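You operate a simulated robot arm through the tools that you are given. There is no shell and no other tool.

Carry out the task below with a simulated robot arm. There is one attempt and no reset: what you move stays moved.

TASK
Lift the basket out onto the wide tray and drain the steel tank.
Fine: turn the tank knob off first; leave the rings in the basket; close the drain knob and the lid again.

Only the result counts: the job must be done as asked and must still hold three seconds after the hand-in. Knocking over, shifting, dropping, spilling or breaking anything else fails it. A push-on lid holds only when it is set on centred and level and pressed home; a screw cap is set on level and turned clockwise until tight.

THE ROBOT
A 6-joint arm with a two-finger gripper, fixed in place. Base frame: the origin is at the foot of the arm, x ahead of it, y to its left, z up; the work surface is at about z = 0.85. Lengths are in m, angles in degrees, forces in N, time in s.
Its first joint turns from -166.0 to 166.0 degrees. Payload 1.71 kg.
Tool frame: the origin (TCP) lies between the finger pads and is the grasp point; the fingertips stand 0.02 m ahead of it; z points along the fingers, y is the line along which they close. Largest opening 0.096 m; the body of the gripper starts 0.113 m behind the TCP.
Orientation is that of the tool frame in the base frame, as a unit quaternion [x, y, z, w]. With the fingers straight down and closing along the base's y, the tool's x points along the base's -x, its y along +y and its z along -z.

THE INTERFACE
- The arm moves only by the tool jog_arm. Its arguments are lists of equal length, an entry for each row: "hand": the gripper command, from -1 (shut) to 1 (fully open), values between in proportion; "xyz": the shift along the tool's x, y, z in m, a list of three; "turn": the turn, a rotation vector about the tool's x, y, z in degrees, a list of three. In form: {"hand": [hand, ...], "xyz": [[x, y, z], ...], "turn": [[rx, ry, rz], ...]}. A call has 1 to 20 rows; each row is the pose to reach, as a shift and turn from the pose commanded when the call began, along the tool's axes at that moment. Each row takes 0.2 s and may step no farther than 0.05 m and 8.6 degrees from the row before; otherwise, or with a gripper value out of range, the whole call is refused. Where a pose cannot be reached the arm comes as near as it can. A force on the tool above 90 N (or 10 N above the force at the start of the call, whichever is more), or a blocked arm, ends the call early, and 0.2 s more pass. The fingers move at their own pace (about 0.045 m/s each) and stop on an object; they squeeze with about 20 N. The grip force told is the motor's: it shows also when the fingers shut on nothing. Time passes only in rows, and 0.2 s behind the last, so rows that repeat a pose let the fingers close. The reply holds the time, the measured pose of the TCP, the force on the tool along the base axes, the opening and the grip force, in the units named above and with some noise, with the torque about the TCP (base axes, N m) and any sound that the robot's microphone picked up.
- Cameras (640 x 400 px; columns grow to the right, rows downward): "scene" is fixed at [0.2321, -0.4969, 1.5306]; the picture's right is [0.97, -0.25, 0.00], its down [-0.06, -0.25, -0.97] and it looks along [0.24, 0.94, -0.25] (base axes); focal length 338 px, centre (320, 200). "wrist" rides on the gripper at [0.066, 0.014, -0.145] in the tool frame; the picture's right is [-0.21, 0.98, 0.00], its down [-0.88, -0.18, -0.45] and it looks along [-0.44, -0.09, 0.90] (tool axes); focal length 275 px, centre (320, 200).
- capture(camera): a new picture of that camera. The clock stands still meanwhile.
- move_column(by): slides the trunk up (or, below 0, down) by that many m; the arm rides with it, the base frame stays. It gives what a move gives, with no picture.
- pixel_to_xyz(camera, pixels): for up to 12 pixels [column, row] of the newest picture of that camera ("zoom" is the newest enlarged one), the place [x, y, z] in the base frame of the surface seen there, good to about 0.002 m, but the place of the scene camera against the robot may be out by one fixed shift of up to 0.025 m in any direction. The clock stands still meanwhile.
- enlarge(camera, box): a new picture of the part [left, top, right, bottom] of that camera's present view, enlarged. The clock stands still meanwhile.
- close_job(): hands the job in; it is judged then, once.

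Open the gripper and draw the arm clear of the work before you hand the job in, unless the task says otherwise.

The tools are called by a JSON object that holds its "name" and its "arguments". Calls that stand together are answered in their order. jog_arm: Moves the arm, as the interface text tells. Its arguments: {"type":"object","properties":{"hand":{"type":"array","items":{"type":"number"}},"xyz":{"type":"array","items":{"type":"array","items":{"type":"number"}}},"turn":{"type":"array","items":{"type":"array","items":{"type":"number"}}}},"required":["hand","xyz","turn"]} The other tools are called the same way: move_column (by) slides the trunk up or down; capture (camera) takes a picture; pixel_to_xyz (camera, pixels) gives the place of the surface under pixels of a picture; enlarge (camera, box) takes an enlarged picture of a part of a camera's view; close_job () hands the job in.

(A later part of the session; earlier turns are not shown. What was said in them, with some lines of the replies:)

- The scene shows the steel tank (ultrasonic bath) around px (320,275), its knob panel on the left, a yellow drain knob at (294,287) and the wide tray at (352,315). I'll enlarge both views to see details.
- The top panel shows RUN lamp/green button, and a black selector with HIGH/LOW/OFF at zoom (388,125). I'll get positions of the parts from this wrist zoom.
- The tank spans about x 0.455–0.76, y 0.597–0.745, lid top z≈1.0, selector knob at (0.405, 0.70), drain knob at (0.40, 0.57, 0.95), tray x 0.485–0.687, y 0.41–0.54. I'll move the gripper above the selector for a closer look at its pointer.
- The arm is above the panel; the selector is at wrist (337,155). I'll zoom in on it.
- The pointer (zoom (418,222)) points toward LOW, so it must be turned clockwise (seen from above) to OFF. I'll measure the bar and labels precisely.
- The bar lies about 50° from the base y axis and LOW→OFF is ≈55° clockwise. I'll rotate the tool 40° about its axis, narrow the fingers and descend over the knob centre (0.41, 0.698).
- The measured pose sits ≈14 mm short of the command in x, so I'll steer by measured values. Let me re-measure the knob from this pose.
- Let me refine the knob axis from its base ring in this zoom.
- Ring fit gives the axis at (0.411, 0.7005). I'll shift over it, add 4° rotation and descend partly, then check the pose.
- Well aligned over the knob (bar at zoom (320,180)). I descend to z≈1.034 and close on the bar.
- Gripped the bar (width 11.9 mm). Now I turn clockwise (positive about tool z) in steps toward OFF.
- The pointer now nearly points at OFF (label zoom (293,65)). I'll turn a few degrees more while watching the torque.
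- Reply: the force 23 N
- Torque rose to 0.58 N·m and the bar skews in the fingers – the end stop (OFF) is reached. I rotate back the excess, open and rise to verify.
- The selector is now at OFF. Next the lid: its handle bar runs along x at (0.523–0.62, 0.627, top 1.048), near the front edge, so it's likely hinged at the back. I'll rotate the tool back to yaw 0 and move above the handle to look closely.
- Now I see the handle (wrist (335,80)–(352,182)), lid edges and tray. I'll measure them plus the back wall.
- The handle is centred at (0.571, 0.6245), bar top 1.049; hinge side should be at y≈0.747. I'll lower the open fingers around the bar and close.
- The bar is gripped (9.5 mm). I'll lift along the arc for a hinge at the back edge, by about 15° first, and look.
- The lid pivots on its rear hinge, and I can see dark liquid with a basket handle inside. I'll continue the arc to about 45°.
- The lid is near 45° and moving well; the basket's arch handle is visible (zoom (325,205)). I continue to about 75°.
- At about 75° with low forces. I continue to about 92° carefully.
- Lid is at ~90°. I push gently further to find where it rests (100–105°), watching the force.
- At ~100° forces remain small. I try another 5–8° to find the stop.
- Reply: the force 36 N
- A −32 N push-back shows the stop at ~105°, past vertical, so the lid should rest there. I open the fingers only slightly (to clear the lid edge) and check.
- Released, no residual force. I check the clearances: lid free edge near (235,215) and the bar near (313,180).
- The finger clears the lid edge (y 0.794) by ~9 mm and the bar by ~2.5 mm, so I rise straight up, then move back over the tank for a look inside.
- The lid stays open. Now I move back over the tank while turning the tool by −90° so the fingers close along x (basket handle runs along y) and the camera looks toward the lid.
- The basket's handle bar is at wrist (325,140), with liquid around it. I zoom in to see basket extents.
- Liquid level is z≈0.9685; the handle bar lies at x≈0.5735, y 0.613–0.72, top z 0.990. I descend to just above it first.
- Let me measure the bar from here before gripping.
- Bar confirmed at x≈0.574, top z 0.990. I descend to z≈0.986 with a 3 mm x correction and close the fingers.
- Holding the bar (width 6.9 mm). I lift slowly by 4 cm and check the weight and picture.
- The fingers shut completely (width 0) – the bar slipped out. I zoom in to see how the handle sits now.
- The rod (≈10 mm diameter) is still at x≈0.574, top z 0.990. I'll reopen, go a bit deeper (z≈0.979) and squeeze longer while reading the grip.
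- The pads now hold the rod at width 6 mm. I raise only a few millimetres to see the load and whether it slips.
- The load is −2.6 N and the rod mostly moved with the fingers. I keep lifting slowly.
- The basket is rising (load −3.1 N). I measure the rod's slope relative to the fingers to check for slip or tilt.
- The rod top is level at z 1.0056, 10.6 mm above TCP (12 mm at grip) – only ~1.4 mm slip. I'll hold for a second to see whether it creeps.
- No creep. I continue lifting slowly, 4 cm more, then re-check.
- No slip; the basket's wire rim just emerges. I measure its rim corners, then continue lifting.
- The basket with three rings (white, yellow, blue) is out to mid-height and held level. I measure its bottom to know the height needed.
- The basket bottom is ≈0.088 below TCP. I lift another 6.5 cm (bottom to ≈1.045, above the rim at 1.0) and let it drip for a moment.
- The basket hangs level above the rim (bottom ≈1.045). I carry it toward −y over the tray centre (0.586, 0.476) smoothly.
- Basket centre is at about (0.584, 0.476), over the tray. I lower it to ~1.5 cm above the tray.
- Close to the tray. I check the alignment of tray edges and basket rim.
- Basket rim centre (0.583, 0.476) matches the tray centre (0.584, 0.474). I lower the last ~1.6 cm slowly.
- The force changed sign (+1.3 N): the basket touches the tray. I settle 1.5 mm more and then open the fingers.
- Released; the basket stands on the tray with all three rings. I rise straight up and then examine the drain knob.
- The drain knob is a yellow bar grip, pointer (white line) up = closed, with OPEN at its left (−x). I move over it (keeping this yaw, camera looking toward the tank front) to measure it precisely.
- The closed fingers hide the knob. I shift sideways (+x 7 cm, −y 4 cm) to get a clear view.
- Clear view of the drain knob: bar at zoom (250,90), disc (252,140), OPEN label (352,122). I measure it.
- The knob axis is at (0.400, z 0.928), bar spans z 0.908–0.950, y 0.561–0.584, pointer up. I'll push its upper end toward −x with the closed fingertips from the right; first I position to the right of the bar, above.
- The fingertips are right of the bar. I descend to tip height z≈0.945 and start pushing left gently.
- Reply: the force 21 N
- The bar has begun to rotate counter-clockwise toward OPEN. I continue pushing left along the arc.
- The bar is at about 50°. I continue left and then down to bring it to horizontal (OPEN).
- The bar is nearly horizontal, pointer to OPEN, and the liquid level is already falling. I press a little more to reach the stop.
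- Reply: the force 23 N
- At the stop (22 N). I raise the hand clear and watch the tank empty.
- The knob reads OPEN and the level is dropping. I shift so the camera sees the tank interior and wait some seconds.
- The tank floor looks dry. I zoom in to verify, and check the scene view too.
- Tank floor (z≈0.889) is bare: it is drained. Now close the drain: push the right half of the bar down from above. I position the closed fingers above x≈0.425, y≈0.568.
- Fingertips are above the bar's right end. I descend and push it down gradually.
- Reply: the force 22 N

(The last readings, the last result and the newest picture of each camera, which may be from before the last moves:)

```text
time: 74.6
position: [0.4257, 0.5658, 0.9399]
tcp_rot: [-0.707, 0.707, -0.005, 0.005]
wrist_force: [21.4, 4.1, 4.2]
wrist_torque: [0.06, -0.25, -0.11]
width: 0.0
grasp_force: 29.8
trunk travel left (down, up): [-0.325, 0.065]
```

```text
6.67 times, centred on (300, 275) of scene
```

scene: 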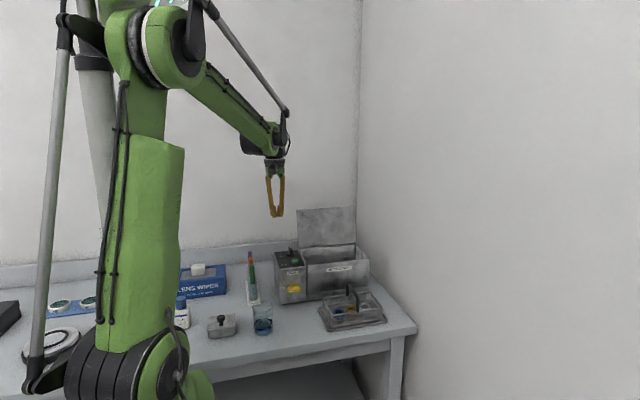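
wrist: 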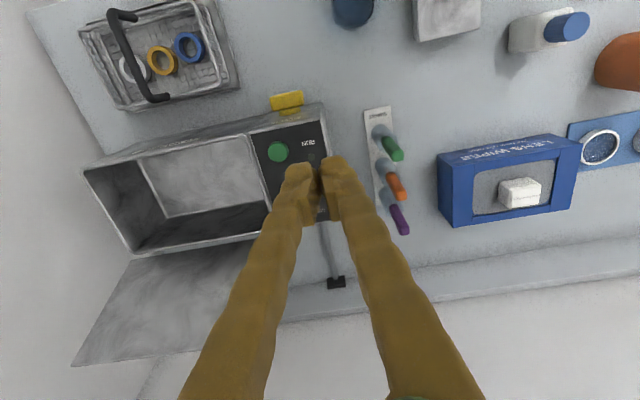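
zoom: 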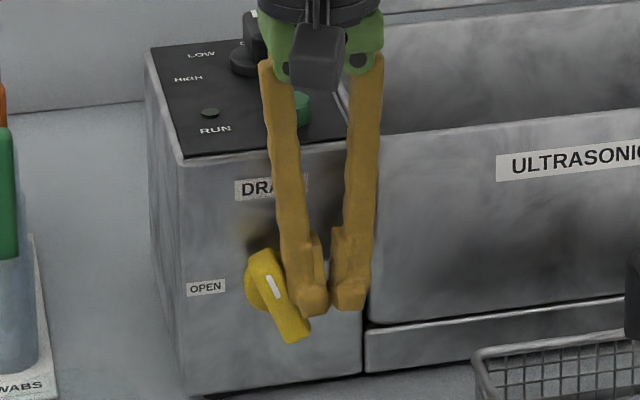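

The bar is back to about 25–30° from vertical. I push left on its lower half to bring it closer to vertical.

{"name": "jog_arm", "arguments": {"hand": [-1, -1, -1, -1, -1], "xyz": [[0, 0.002, 0.001], [0, 0.004, 0.002], [0, 0.006, 0.003], [0, 0.008, 0.003], [0, 0.008, 0.003]], "turn": [[0, 0, 0], [0, 0, 0], [0, 0, 0], [0, 0, 0], [0, 0, 0]]}}

{"name": "enlarge", "arguments": {"camera": "scene", "box": [265, 245, 335, 305]}}

```text
time: 75.5
position: [0.4146, 0.5631, 0.9488]
tcp_rot: [-0.703, 0.71, -0.013, 0.019]
wrist_force: [95.9, 12.2, 89.7]
wrist_torque: [0.55, -1.08, -0.27]
width: 0.0
grasp_force: 29.9
trunk travel left (down, up): [-0.325, 0.065]
stopped in row 4: the force on the tool passed its limit at 96 N (the readings are from after the stop); the commanded pose is now the measured one
```

```text
6.67 times, centred on (300, 275) of scene
```

zoom: 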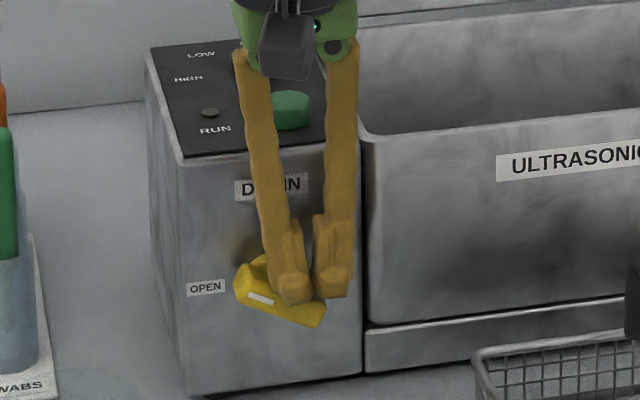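

The finger rode over the bar and the bar swung back to ~65°, force hit the limit. I back off upward/right to release the load and re-check everything.

{"name": "jog_arm", "arguments": {"hand": [-1, -1, -1, -1, -1], "xyz": [[0, -0.003, -0.005], [0, -0.006, -0.015], [0, -0.008, -0.03], [0, -0.008, -0.05], [0, -0.008, -0.07]], "turn": [[0, 0, 0], [0, 0, 0], [0, 0, 0], [0, 0, 0], [0, 0, 0]]}}

{"name": "enlarge", "arguments": {"camera": "scene", "box": [255, 235, 385, 325]}}

{"name": "enlarge", "arguments": {"camera": "scene", "box": [265, 245, 335, 305]}}

```text
time: 76.7
position: [0.4119, 0.5647, 1.0149]
tcp_rot: [-0.707, 0.707, -0.012, 0.013]
wrist_force: [-0.3, 0.1, 0.9]
wrist_torque: [-0.01, 0.0, 0.02]
width: 0.0
grasp_force: 29.2
trunk travel left (down, up): [-0.325, 0.065]
```

```text
4.44 times, centred on (320, 280) of scene
```

zoom: 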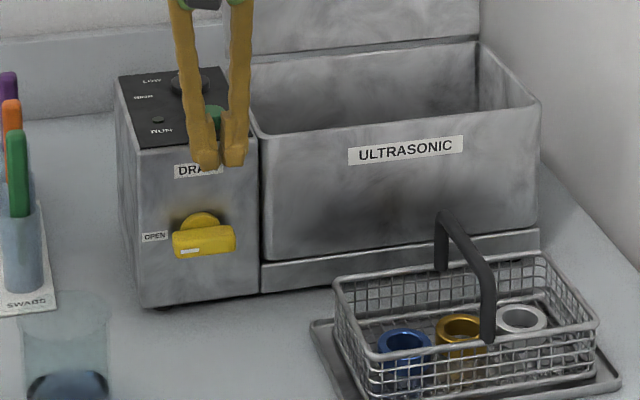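

```text
6.67 times, centred on (300, 275) of scene
```

zoom: 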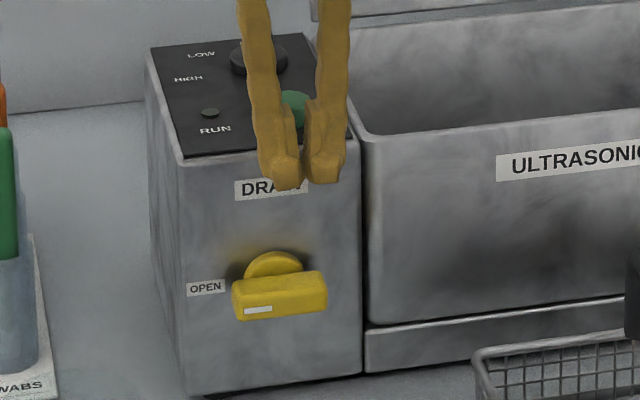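

The knob is back at OPEN (no load now), tank and basket unmoved. The tool is tilted ~2°, so I level it and return above the right end of the bar; then I'll push down again and finish by pushing the top half from the left.

{"name": "jog_arm", "arguments": {"hand": [-1, -1, -1], "xyz": [[-0.0015, -0.007, 0], [-0.0033, -0.0146, 0.005], [-0.0033, -0.0146, 0.005]], "turn": [[-1, 0, 0], [-2, 0, 0], [-2, 0, 0]]}}

{"name": "enlarge", "arguments": {"camera": "scene", "box": [265, 245, 335, 305]}}

```text
time: 77.5
position: [0.4267, 0.5688, 1.0105]
tcp_rot: [-0.707, 0.707, 0.0, 0.0]
wrist_force: [0.3, 0.1, -0.2]
wrist_torque: [-0.02, 0.02, 0.01]
width: 0.0001
grasp_force: 29.7
trunk travel left (down, up): [-0.325, 0.065]
```

```text
6.67 times, centred on (300, 275) of scene
```

zoom: 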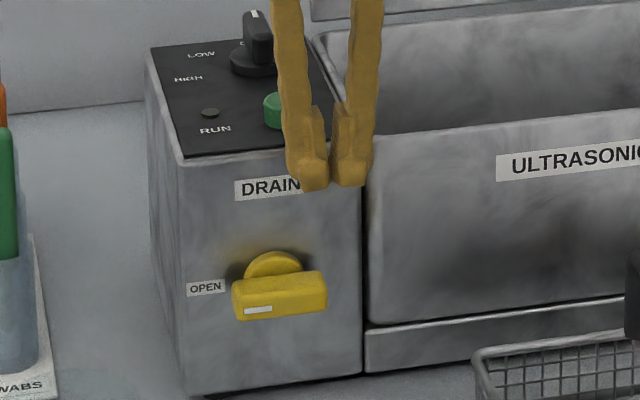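

Tool is now exactly vertical. I push the right end down again.

{"name": "jog_arm", "arguments": {"hand": [-1, -1, -1, -1, -1, -1, -1, -1, -1], "xyz": [[0, 0, 0.03], [0, 0, 0.052], [0, 0, 0.056], [0, 0, 0.059], [0, 0, 0.062], [0, 0, 0.065], [0, 0, 0.068], [0, 0, 0.071], [0, 0, 0.071]], "turn": [[0, 0, 0], [0, 0, 0], [0, 0, 0], [0, 0, 0], [0, 0, 0], [0, 0, 0], [0, 0, 0], [0, 0, 0], [0, 0, 0]]}}

{"name": "enlarge", "arguments": {"camera": "scene", "box": [265, 245, 335, 305]}}

```text
time: 79.5
position: [0.4281, 0.5694, 0.9389]
tcp_rot: [-0.706, 0.708, 0.001, 0.001]
wrist_force: [2.0, -1.1, 0.5]
wrist_torque: [-0.01, -0.01, 0.01]
width: 0.0
grasp_force: 29.3
trunk travel left (down, up): [-0.325, 0.065]
```

```text
6.67 times, centred on (300, 275) of scene
```

zoom: 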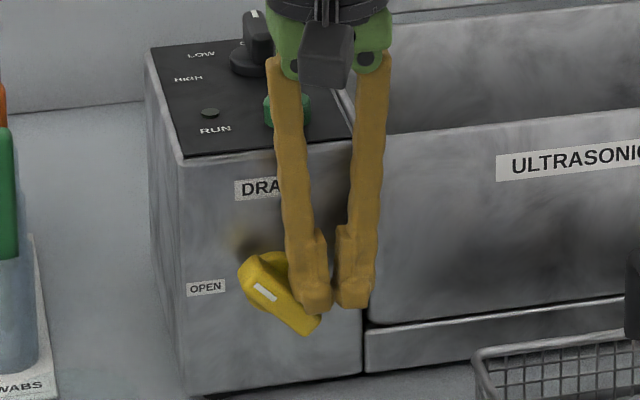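

The bar is at ~50°. To avoid riding up, I move slightly right past its lower end, go down to z≈0.928, and then push left with the flat side of the finger on the lower end.

{"name": "jog_arm", "arguments": {"hand": [-1, -1, -1, -1, -1, -1, -1, -1], "xyz": [[0, -0.005, -0.001], [0, -0.009, -0.001], [0, -0.009, 0.005], [0, -0.009, 0.0105], [0, -0.006, 0.0105], [0, -0.003, 0.0105], [0, 0, 0.0105], [0, 0, 0.0105]], "turn": [[0, 0, 0], [0, 0, 0], [0, 0, 0], [0, 0, 0], [0, 0, 0], [0, 0, 0], [0, 0, 0], [0, 0, 0]]}}

{"name": "enlarge", "arguments": {"camera": "scene", "box": [265, 245, 335, 305]}}

```text
time: 81.2
position: [0.4275, 0.568, 0.9294]
tcp_rot: [-0.706, 0.708, 0.001, 0.001]
wrist_force: [3.5, 0.5, -0.2]
wrist_torque: [0.02, -0.04, 0.01]
width: 0.0
grasp_force: 30.0
trunk travel left (down, up): [-0.325, 0.065]
```

```text
6.67 times, centred on (300, 275) of scene
```

zoom: 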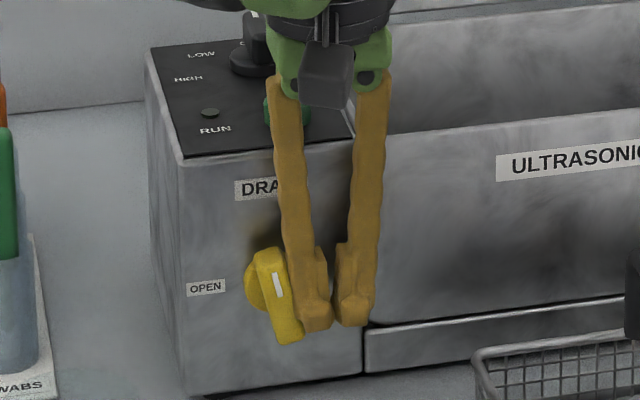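

Works: bar now ~15° from vertical with little force. I push left a bit more.

{"name": "jog_arm", "arguments": {"hand": [-1, -1, -1, -1, -1], "xyz": [[0, 0.0015, 0], [0, 0.003, 0], [0, 0.0045, 0], [0, 0.006, 0], [0, 0.006, 0]], "turn": [[0, 0, 0], [0, 0, 0], [0, 0, 0], [0, 0, 0], [0, 0, 0]]}}

{"name": "enlarge", "arguments": {"camera": "scene", "box": [265, 245, 335, 305]}}

```text
time: 82.5
position: [0.4243, 0.5683, 0.9288]
tcp_rot: [-0.705, 0.709, 0.001, 0.001]
wrist_force: [57.9, 11.7, 23.0]
wrist_torque: [-0.04, 0.36, -0.18]
width: 0.0001
grasp_force: 29.1
trunk travel left (down, up): [-0.325, 0.065]
```

```text
6.67 times, centred on (300, 275) of scene
```

zoom: 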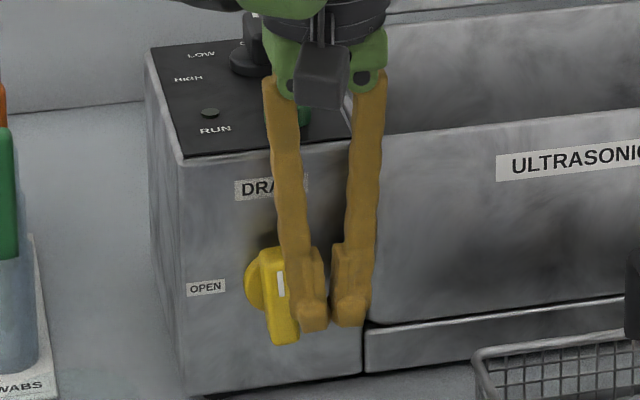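

Bar is nearly vertical (both ends contact the finger, 58 N). I retreat to the right and up, then go to the left side of the top half to finish.

{"name": "jog_arm", "arguments": {"hand": [-1, -1, -1, -1, -1, -1, -1, -1, -1], "xyz": [[0, -0.006, 0], [0, -0.012, 0], [0, -0.012, -0.02], [0, -0.012, -0.05], [0, -0.012, -0.08], [0, 0.01, -0.09], [0, 0.035, -0.09], [0, 0.058, -0.09], [0, 0.058, -0.09]], "turn": [[0, 0, 0], [0, 0, 0], [0, 0, 0], [0, 0, 0], [0, 0, 0], [0, 0, 0], [0, 0, 0], [0, 0, 0], [0, 0, 0]]}}

{"name": "enlarge", "arguments": {"camera": "scene", "box": [265, 245, 335, 305]}}

{"name": "capture", "arguments": {"camera": "wrist"}}

```text
time: 84.5
position: [0.3631, 0.5674, 1.0176]
tcp_rot: [-0.706, 0.708, 0.001, 0.0]
wrist_force: [-0.2, -0.3, -0.8]
wrist_torque: [-0.01, -0.05, -0.02]
width: 0.0001
grasp_force: 29.3
trunk travel left (down, up): [-0.325, 0.065]
```

```text
6.67 times, centred on (300, 275) of scene
```

zoom: 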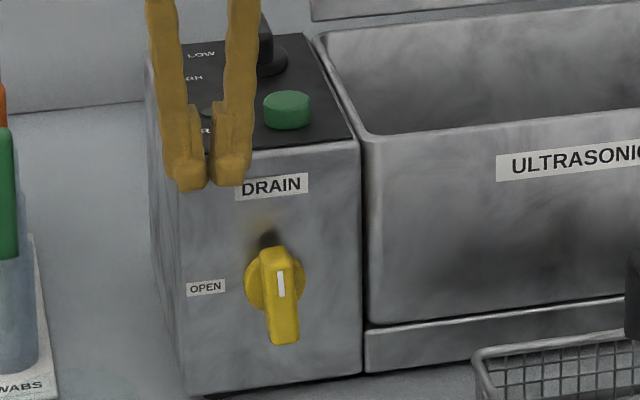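

```text
taken
```

wrist: 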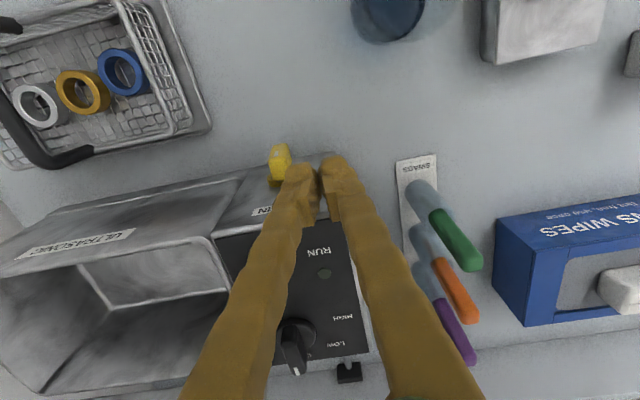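

The knob is ~5° short of vertical. I descend left of its top half and push right to the closed stop.

{"name": "jog_arm", "arguments": {"hand": [-1, -1, -1, -1, -1, -1, -1, -1], "xyz": [[0, 0, 0.03], [0, 0, 0.059], [0, -0.006, 0.0595], [0, -0.011, 0.0595], [0, -0.014, 0.0595], [0, -0.0165, 0.0595], [0, -0.0185, 0.0595], [0, -0.0185, 0.0595]], "turn": [[0, 0, 0], [0, 0, 0], [0, 0, 0], [0, 0, 0], [0, 0, 0], [0, 0, 0], [0, 0, 0], [0, 0, 0]]}}

{"name": "enlarge", "arguments": {"camera": "scene", "box": [265, 245, 335, 305]}}

```text
time: 86.2
position: [0.375, 0.5697, 0.9622]
tcp_rot: [-0.706, 0.709, -0.003, 0.003]
wrist_force: [-17.7, 0.1, -8.0]
wrist_torque: [-0.08, 0.39, 0.15]
width: 0.0001
grasp_force: 29.7
trunk travel left (down, up): [-0.325, 0.065]
```

```text
6.67 times, centred on (300, 275) of scene
```

zoom: 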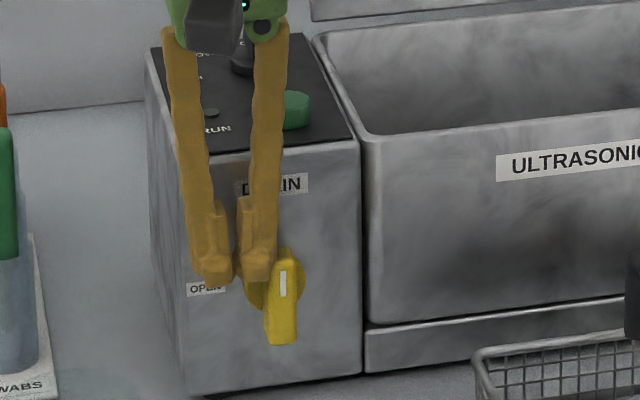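

The bar looks vertical with an 18 N reaction. I push 3 mm further to seat it at the stop, then retreat left and up.

{"name": "jog_arm", "arguments": {"hand": [-1, -1, -1], "xyz": [[0, -0.0015, 0], [0, -0.003, 0], [0, -0.003, 0]], "turn": [[0, 0, 0], [0, 0, 0], [0, 0, 0]]}}

{"name": "enlarge", "arguments": {"camera": "scene", "box": [265, 245, 335, 305]}}

```text
time: 87.0
position: [0.3774, 0.5687, 0.962]
tcp_rot: [0.708, -0.707, -0.001, -0.001]
wrist_force: [-75.9, 0.7, 18.7]
wrist_torque: [0.04, 0.66, 0.09]
width: 0.0
grasp_force: 29.3
trunk travel left (down, up): [-0.325, 0.065]
```

```text
6.67 times, centred on (300, 275) of scene
```

zoom: 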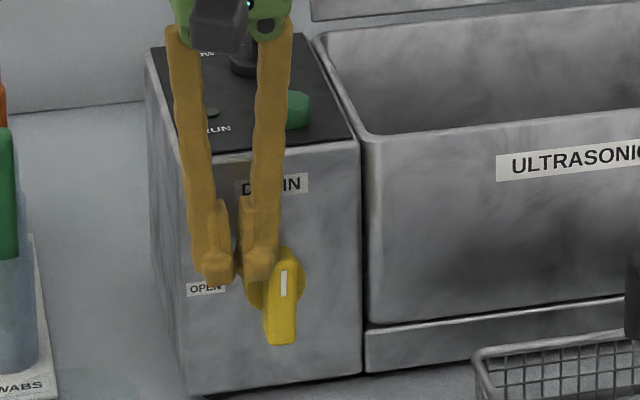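

76 N with no further rotation: the drain knob is at its closed stop. I retreat left and up and check.

{"name": "jog_arm", "arguments": {"hand": [-1, -1, -1, -1, -1, -1], "xyz": [[0, 0.005, 0], [0, 0.012, 0], [0, 0.015, -0.02], [0, 0.015, -0.06], [0, 0.015, -0.1], [0, 0.015, -0.14]], "turn": [[0, 0, 0], [0, 0, 0], [0, 0, 0], [0, 0, 0], [0, 0, 0], [0, 0, 0]]}}

{"name": "enlarge", "arguments": {"camera": "scene", "box": [265, 245, 335, 305]}}

{"name": "enlarge", "arguments": {"camera": "scene", "box": [230, 190, 410, 340]}}

{"name": "capture", "arguments": {"camera": "wrist"}}

```text
time: 88.5
position: [0.3705, 0.5689, 1.0991]
tcp_rot: [-0.706, 0.709, 0.001, 0.0]
wrist_force: [0.2, 0.3, -0.5]
wrist_torque: [-0.01, -0.04, -0.02]
width: 0.0001
grasp_force: 29.2
trunk travel left (down, up): [-0.325, 0.065]
```

```text
6.67 times, centred on (300, 275) of scene
```

zoom: 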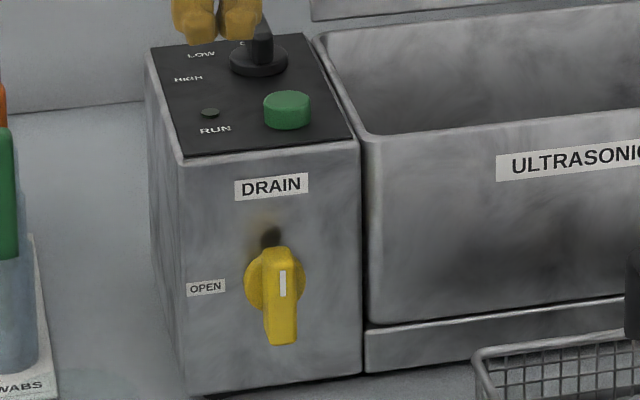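

```text
2.67 times, centred on (320, 265) of scene
```

zoom: 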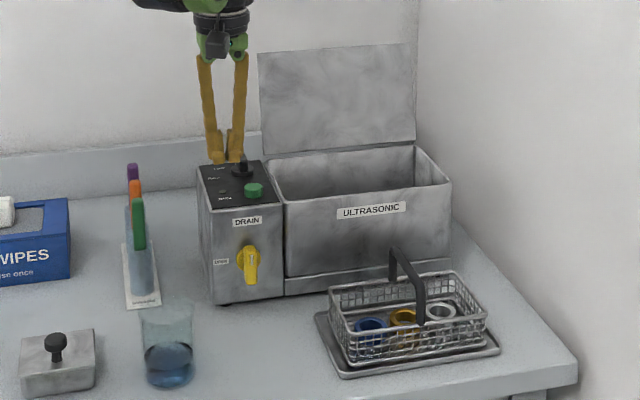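

```text
taken
```

wrist: 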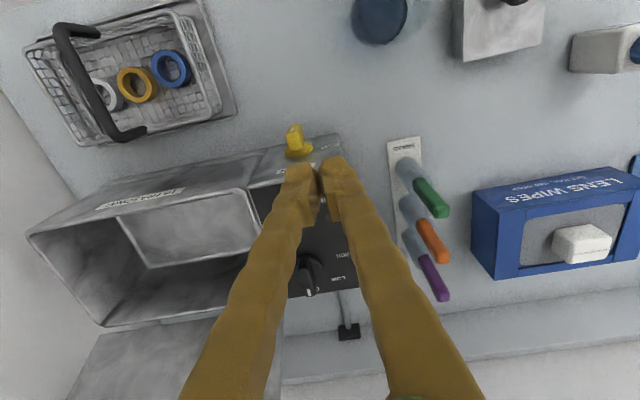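

Drain knob is vertical (closed), everything else unmoved. Now the lid: I rise, rotate back to yaw 0 and go above the open lid's handle (0.571, 0.824), the same spot I left from.

{"name": "jog_arm", "arguments": {"hand": [-1, -1, -1, -0.6, -0.6, -0.6, -0.6, -0.6, -0.6, -0.6, -0.6, -0.6, -0.6, -0.6, -0.6, -0.6, -0.6], "xyz": [[0, 0, -0.045], [0, 0, -0.09], [0, 0, -0.135], [-0.018, -0.015, -0.145], [-0.036, -0.03, -0.145], [-0.056, -0.046, -0.145], [-0.076, -0.062, -0.145], [-0.096, -0.078, -0.145], [-0.118, -0.094, -0.145], [-0.14, -0.11, -0.145], [-0.162, -0.128, -0.145], [-0.184, -0.146, -0.145], [-0.208, -0.164, -0.145], [-0.232, -0.182, -0.145], [-0.25, -0.196, -0.145], [-0.255, -0.2005, -0.145], [-0.255, -0.2005, -0.145]], "turn": [[0, 0, 0], [0, 0, 0], [0, 0, 0], [0, 0, 7.5], [0, 0, 15], [0, 0, 22.5], [0, 0, 30], [0, 0, 37.5], [0, 0, 45], [0, 0, 52.5], [0, 0, 60], [0, 0, 67.5], [0, 0, 75], [0, 0, 82.5], [0, 0, 90], [0, 0, 90], [0, 0, 90]]}}

{"name": "capture", "arguments": {"camera": "wrist"}}

{"name": "capture", "arguments": {"camera": "scene"}}

```text
time: 92.0
position: [0.5716, 0.8223, 1.2454]
tcp_rot: [0.002, 1.0, 0.0, 0.0]
wrist_force: [0.9, -0.2, -0.5]
wrist_torque: [0.0, -0.03, 0.01]
width: 0.019
grasp_force: 0.1
trunk travel left (down, up): [-0.325, 0.065]
```

```text
taken
```

wrist: 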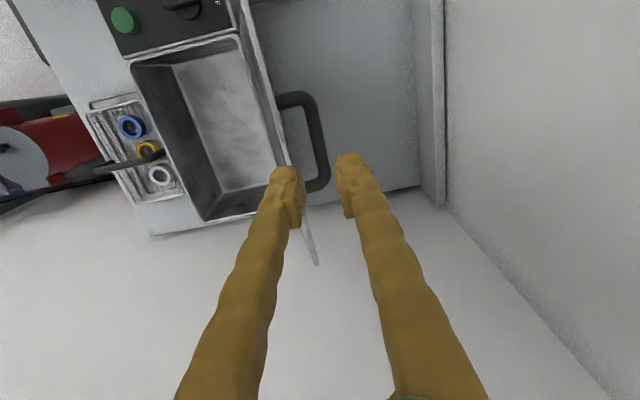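

```text
taken
```

scene: 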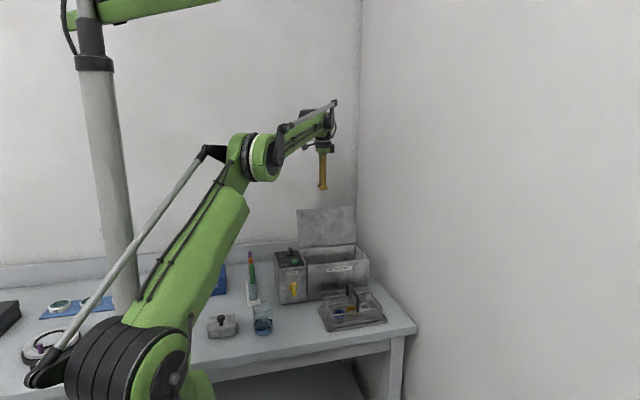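

Positioned above the handle; the tank interior is empty. I measure the bar (wrist (313,130)) and lid edge before descending.

{"name": "pixel_to_xyz", "arguments": {"camera": "wrist", "pixels": [[308, 110], [315, 130], [322, 155], [327, 175], [270, 90], [285, 150], [262, 60], [300, 95], [312, 185]]}}

```text
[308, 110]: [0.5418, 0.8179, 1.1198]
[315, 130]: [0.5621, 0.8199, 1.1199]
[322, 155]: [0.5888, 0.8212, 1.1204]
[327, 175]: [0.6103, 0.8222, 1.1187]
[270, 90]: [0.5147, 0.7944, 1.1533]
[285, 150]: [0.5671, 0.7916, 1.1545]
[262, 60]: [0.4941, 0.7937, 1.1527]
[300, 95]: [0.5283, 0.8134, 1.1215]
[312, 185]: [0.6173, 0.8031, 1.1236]
```

I descend around the bar with the narrow opening, then close on it.

{"name": "jog_arm", "arguments": {"hand": [-0.6, -0.6, -0.6, -0.6, -0.6, -0.6, -0.6, -1, -1, -1, -1, -1], "xyz": [[0, 0.0012, 0.03], [0, 0.0012, 0.06], [0, 0.0012, 0.085], [0, 0.0012, 0.105], [0, 0.0012, 0.12], [0, 0.0012, 0.132], [0, 0, 0.135], [0, -0.0005, 0.135], [0, -0.0005, 0.135], [0, -0.0005, 0.135], [0, -0.0005, 0.135], [0, -0.0005, 0.135]], "turn": [[0, 0, 0], [0, 0, 0], [0, 0, 0], [0, 0, 0], [0, 0, 0], [0, 0, 0], [0, 0, 0], [0, 0, 0], [0, 0, 0], [0, 0, 0], [0, 0, 0], [0, 0, 0]]}}

{"name": "capture", "arguments": {"camera": "wrist"}}

```text
time: 94.7
position: [0.572, 0.8217, 1.11]
tcp_rot: [0.002, 1.0, 0.001, 0.0]
wrist_force: [-16.1, -38.4, -25.5]
wrist_torque: [-0.27, -0.14, -0.32]
width: 0.013
grasp_force: 19.7
trunk travel left (down, up): [-0.325, 0.065]
```

```text
taken
```

wrist: 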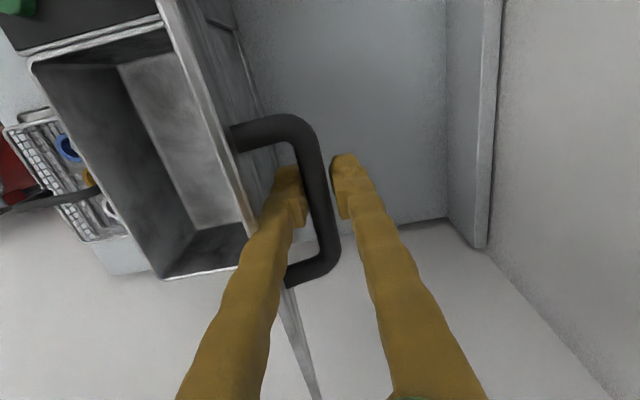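

The −y finger presses the rod (−38 N) while the other isn't touching yet: I'm ~2 mm too far +y. I shift −2.5 mm in y and let the fingers close.

{"name": "jog_arm", "arguments": {"hand": [-1, -1, -1, -1, -1], "xyz": [[0, -0.0015, 0], [0, -0.0025, 0], [0, -0.0025, 0], [0, -0.0025, 0], [0, -0.0025, 0]], "turn": [[0, 0, 0], [0, 0, 0], [0, 0, 0], [0, 0, 0], [0, 0, 0]]}}

{"name": "enlarge", "arguments": {"camera": "wrist", "box": [220, 90, 400, 300]}}

```text
time: 95.8
position: [0.571, 0.82, 1.111]
tcp_rot: [0.002, 1.0, 0.001, 0.0]
wrist_force: [-4.1, -21.7, -5.8]
wrist_torque: [-2.14, -0.16, -0.04]
width: 0.0088
grasp_force: 35.1
trunk travel left (down, up): [-0.325, 0.065]
```

```text
1.90 times, centred on (310, 195) of wrist
```

zoom: 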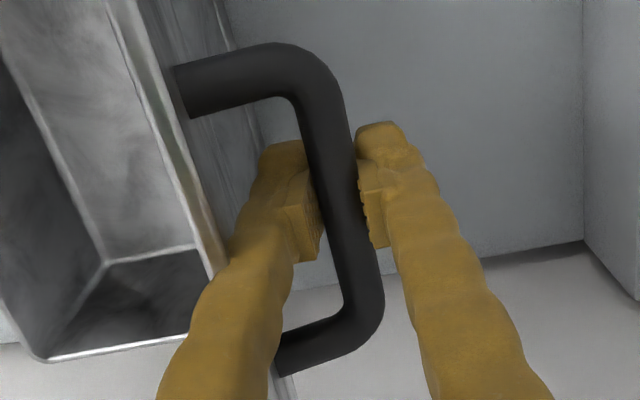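

Gripped properly (8.8 mm, 35 N). I swing the lid back along the same arc, first to about 75°.

{"name": "jog_arm", "arguments": {"hand": [-1, -1, -1, -1, -1, -1], "xyz": [[0, -0.0048, -0.003], [0, -0.0096, -0.006], [0, -0.0196, -0.0111], [0, -0.0301, -0.0153], [0, -0.0463, -0.0198], [0, -0.063, -0.0222]], "turn": [[0, 0, 0], [0, 0, 0], [0, 0, 0], [0, 0, 0], [0, 0, 0], [0, 0, 0]]}}

{"name": "enlarge", "arguments": {"camera": "scene", "box": [240, 200, 420, 312]}}

```text
time: 97.2
position: [0.5716, 0.7586, 1.1311]
tcp_rot: [0.002, 1.0, 0.001, 0.0]
wrist_force: [0.4, -1.4, -7.7]
wrist_torque: [-0.1, 0.52, -0.3]
width: 0.0092
grasp_force: 35.5
trunk travel left (down, up): [-0.325, 0.065]
```

```text
3.56 times, centred on (330, 256) of scene
```

zoom: 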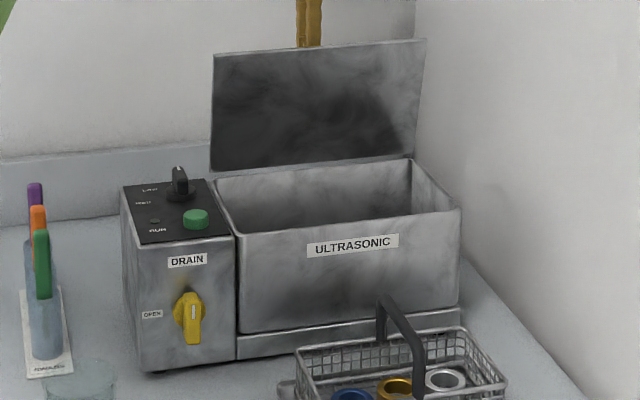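

At ~75°, low forces. I continue down to about 30°.

{"name": "jog_arm", "arguments": {"hand": [-1, -1, -1, -1, -1, -1], "xyz": [[0, -0.0169, -0.0002], [0, -0.0336, 0.0018], [0, -0.05, 0.006], [0, -0.0656, 0.0123], [0, -0.0803, 0.0205], [0, -0.0939, 0.0307]], "turn": [[0, 0, 0], [0, 0, 0], [0, 0, 0], [0, 0, 0], [0, 0, 0], [0, 0, 0]]}}

{"name": "enlarge", "arguments": {"camera": "scene", "box": [240, 200, 420, 312]}}

```text
time: 98.7
position: [0.571, 0.6636, 1.0998]
tcp_rot: [0.002, 1.0, 0.001, 0.0]
wrist_force: [1.9, 2.6, -3.3]
wrist_torque: [0.07, 0.25, -0.12]
width: 0.0086
grasp_force: 34.9
trunk travel left (down, up): [-0.325, 0.065]
```

```text
3.56 times, centred on (330, 256) of scene
```

zoom: 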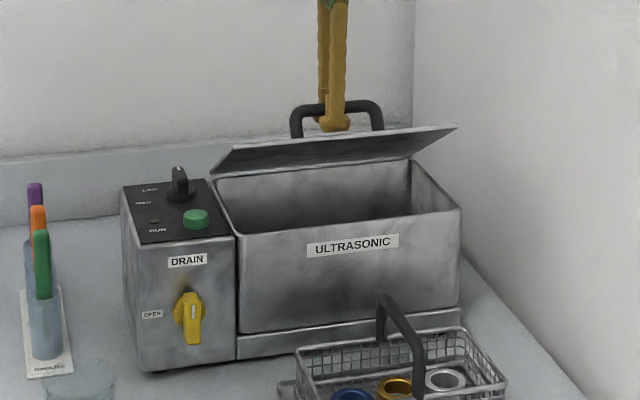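

At ~30°. I lower it the rest of the way to closed, slowing at the end.

{"name": "jog_arm", "arguments": {"hand": [-1, -1, -1, -1, -1, -1, -1], "xyz": [[0, -0.012, 0.0118], [0, -0.0224, 0.025], [0, -0.031, 0.0395], [0, -0.0334, 0.0442], [0, -0.0353, 0.0487], [0, -0.0377, 0.0551], [0, -0.0377, 0.0551]], "turn": [[0, 0, 0], [0, 0, 0], [0, 0, 0], [0, 0, 0], [0, 0, 0], [0, 0, 0], [0, 0, 0]]}}

{"name": "enlarge", "arguments": {"camera": "scene", "box": [240, 200, 420, 312]}}

```text
time: 100.2
position: [0.5699, 0.6262, 1.0453]
tcp_rot: [0.002, 1.0, 0.002, 0.0]
wrist_force: [-0.9, 4.3, -2.9]
wrist_torque: [0.01, 0.06, 0.08]
width: 0.0085
grasp_force: 34.4
trunk travel left (down, up): [-0.325, 0.065]
```

```text
3.56 times, centred on (330, 256) of scene
```

zoom: 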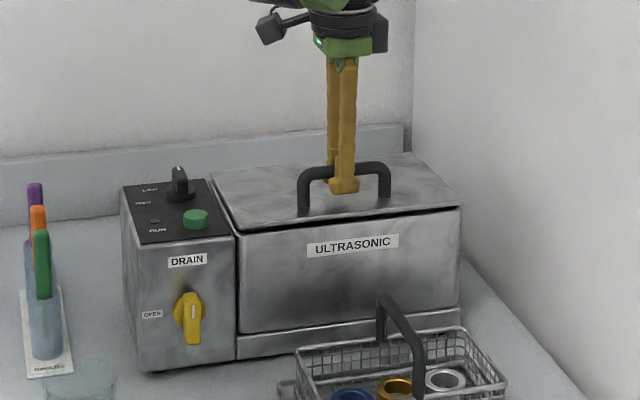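

Almost closed; I press down a few more millimetres until contact force shows it is home.

{"name": "jog_arm", "arguments": {"hand": [-1, -1, -1, -1], "xyz": [[0, -0.0005, 0.002], [0, -0.001, 0.004], [0, -0.001, 0.006], [0, -0.001, 0.006]], "turn": [[0, 0, 0], [0, 0, 0], [0, 0, 0], [0, 0, 0]]}}

{"name": "enlarge", "arguments": {"camera": "scene", "box": [240, 200, 420, 312]}}

```text
time: 101.2
position: [0.571, 0.6249, 1.0404]
tcp_rot: [0.001, 1.0, 0.002, 0.0]
wrist_force: [7.0, 12.2, 19.2]
wrist_torque: [0.03, 0.39, 0.09]
width: 0.0088
grasp_force: 35.4
trunk travel left (down, up): [-0.325, 0.065]
```

```text
3.56 times, centred on (330, 256) of scene
```

zoom: 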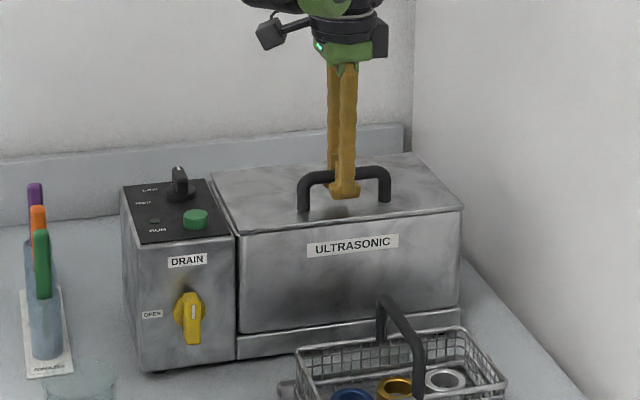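

The lid is fully down (19 N reaction, no gap seen). I open the fingers and rise clear.

{"name": "jog_arm", "arguments": {"hand": [-0.6, -0.3, 0, 0, 0, 0, 0, 0], "xyz": [[0, 0, 0.004], [0, 0, 0.003], [0, 0, 0], [0, 0, -0.005], [0, 0, -0.03], [0, 0, -0.07], [0, 0, -0.11], [0, 0, -0.15]], "turn": [[0, 0, 0], [0, 0, 0], [0, 0, 0], [0, 0, 0], [0, 0, 0], [0, 0, 0], [0, 0, 0], [0, 0, 0]]}}

{"name": "capture", "arguments": {"camera": "wrist"}}

{"name": "enlarge", "arguments": {"camera": "scene", "box": [240, 220, 420, 340]}}

```text
time: 103.0
position: [0.5712, 0.6241, 1.191]
tcp_rot: [0.002, 1.0, 0.001, 0.0]
wrist_force: [0.0, 0.1, -1.0]
wrist_torque: [0.01, 0.03, -0.01]
width: 0.0481
grasp_force: 0.1
trunk travel left (down, up): [-0.325, 0.065]
```

```text
taken
```

wrist: 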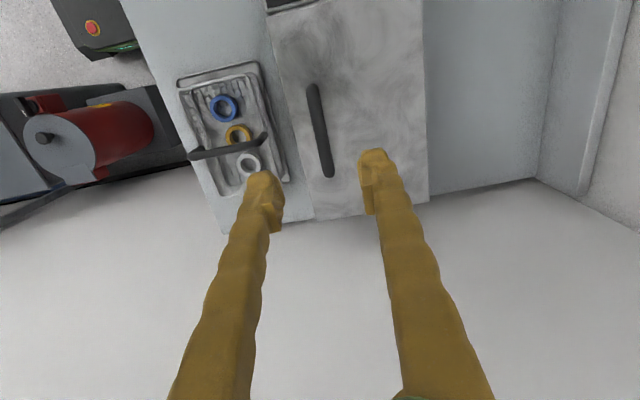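

```text
3.33 times, centred on (330, 280) of scene
```

zoom: 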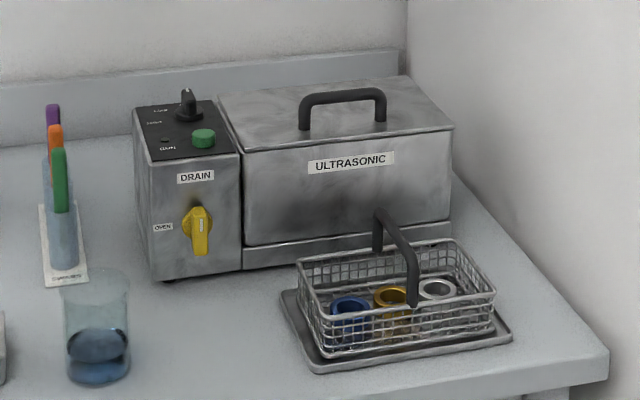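

Lid is down and the rest looks right. I verify the lid level, basket rim level and selector position.

{"name": "pixel_to_xyz", "arguments": {"camera": "wrist", "pixels": [[285, 60], [318, 215], [425, 60], [425, 195], [350, 100], [320, 120], [182, 92], [257, 75], [215, 190], [285, 175], [180, 80], [262, 64]]}}

{"name": "enlarge", "arguments": {"camera": "scene", "box": [270, 240, 310, 275]}}

{"name": "enlarge", "arguments": {"camera": "wrist", "box": [170, 50, 330, 210]}}

```text
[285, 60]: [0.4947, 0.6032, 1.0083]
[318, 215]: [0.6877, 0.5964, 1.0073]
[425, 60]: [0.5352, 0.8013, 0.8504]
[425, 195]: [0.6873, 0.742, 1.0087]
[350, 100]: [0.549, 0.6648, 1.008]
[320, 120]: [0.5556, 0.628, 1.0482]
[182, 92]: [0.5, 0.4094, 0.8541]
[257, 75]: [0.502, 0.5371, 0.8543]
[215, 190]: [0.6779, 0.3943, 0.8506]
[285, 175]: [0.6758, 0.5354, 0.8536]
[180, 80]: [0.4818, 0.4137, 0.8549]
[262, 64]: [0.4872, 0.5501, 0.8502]
```

```text
11.43 times, centred on (290, 258) of scene
```

zoom: 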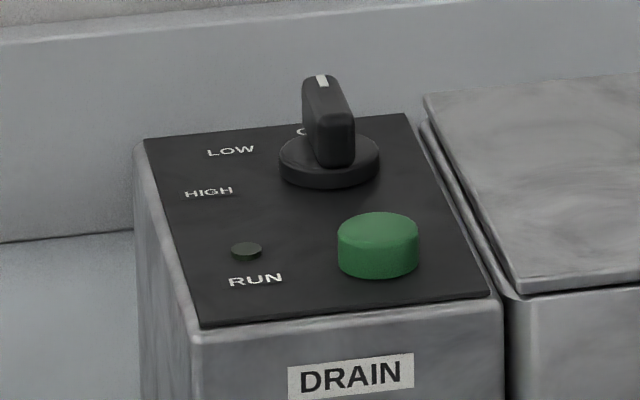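

```text
2.50 times, centred on (250, 130) of wrist
```

zoom: 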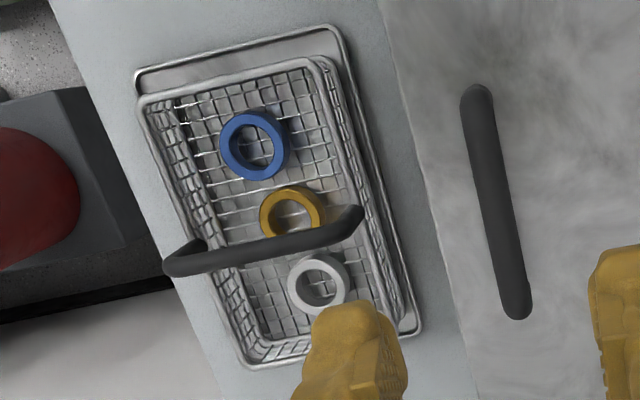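

Lid top is level at z≈1.008 as originally; selector at OFF. One more check that the basket sits flat on the tray, while drawing the arm back.

{"name": "pixel_to_xyz", "arguments": {"camera": "zoom", "pixels": [[143, 108], [325, 64], [250, 362], [200, 90], [200, 260], [380, 250], [300, 345], [140, 78], [338, 32]]}}

{"name": "jog_arm", "arguments": {"hand": [0, 0, 0, 0, 0, 0, 0, 0], "xyz": [[0.02, -0.005, -0.03], [0.05, -0.01, -0.06], [0.08, -0.02, -0.09], [0.11, -0.03, -0.12], [0.14, -0.04, -0.14], [0.17, -0.05, -0.16], [0.2, -0.06, -0.17], [0.2, -0.06, -0.17]], "turn": [[0, 0, 0], [0, 0, 0], [0, 0, 0], [0, 0, 0], [0, 0, 0], [0, 0, 0], [0, 0, 0], [0, 0, 0]]}}

{"name": "capture", "arguments": {"camera": "wrist"}}

{"name": "capture", "arguments": {"camera": "scene"}}

```text
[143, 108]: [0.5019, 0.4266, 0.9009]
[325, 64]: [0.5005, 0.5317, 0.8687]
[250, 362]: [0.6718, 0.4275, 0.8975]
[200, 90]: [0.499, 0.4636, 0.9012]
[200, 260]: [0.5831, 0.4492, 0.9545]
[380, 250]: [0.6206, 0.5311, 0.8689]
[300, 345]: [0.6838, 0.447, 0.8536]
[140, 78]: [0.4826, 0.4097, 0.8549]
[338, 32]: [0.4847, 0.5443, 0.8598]
```

```text
time: 104.8
position: [0.3709, 0.5637, 1.3595]
tcp_rot: [0.001, 1.0, 0.001, 0.0]
wrist_force: [-0.3, -0.4, -0.8]
wrist_torque: [0.05, 0.01, 0.03]
width: 0.048
grasp_force: 0.1
trunk travel left (down, up): [-0.325, 0.065]
```

```text
taken
```

wrist: 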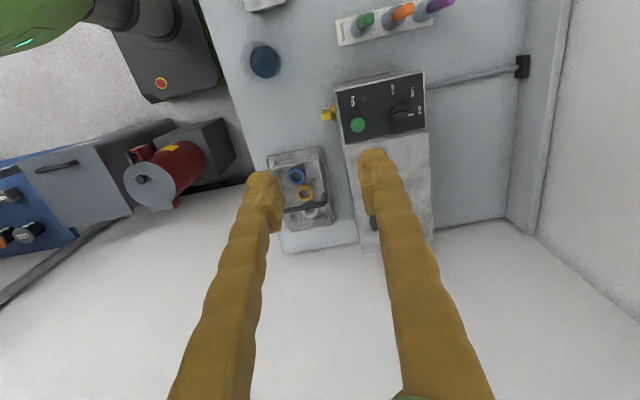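

```text
taken
```

scene: 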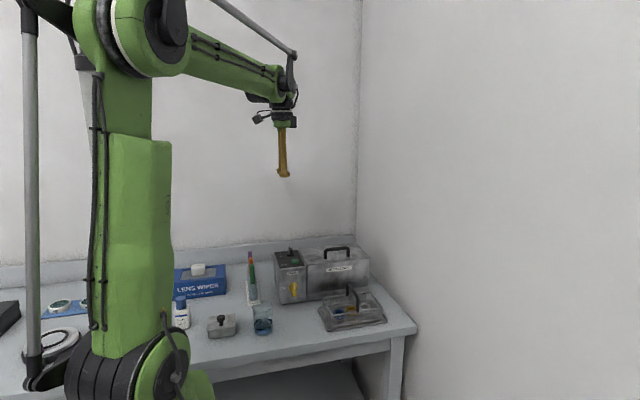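

The arm is clear. A last check of the basket rim's level from the scene zoom.

{"name": "enlarge", "arguments": {"camera": "scene", "box": [305, 270, 395, 340]}}

{"name": "pixel_to_xyz", "arguments": {"camera": "zoom", "pixels": [[92, 125], [135, 268], [430, 90], [503, 205], [300, 240], [250, 115], [75, 210], [130, 338], [545, 290]]}}

```text
5.71 times, centred on (350, 305) of scene
```

zoom: 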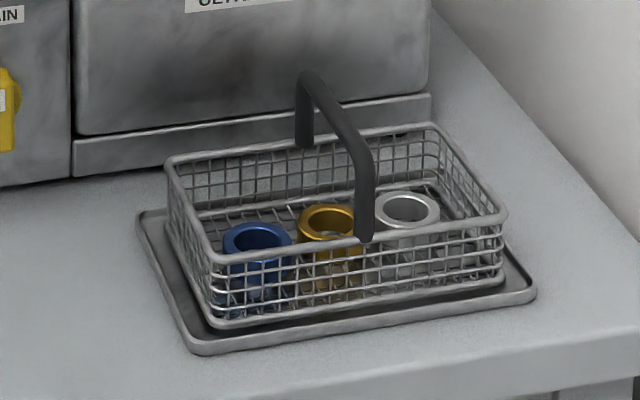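

```text
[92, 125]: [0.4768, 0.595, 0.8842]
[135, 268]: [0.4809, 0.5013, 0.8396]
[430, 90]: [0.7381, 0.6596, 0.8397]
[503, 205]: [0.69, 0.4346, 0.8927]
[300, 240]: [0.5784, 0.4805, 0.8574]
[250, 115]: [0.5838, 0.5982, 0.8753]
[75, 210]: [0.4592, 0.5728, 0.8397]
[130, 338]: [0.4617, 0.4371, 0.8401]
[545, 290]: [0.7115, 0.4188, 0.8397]
```

The basket looks flat on the tray; I confirm with its four rim corners.

{"name": "pixel_to_xyz", "arguments": {"camera": "zoom", "pixels": [[170, 163], [218, 256], [430, 126], [500, 215], [300, 143], [300, 248], [215, 322], [500, 280]]}}

```text
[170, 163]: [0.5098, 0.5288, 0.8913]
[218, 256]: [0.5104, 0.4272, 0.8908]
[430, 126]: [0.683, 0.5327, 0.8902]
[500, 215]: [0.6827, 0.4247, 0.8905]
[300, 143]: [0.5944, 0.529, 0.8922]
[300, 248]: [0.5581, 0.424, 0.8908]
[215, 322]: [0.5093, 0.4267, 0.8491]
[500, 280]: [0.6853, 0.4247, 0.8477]
```

All four rim corners are at the same height (0.890–0.891), so the basket sits level on the tray with its rings. The tank is drained, the selector is at OFF, the drain knob and lid are closed, and the gripper is open and clear, so I hand in.

{"name": "close_job", "arguments": {}}

```text
The job is handed in.
```

The basket is on the wide tray with all three rings in it, the steel tank is drained, and I've handed the job in.

- **Tank knob:** I turned it off first, from LOW to its OFF stop.
- **Basket:** My first grip on the handle slipped before the basket moved. The second held, and the basket sits level and centred on the tray.
- **Drain knob:** I opened it, saw the tank floor bare, and closed it again to its stop. On the first try at closing, the finger rode over the knob, which swung back to OPEN and stopped the arm at 96 N. The knob closed properly on the next try, and I saw nothing else shift.
- **Lid:** It is closed and pressed down, level at the same height as at the start.

The gripper is open and the arm is clear of the work.
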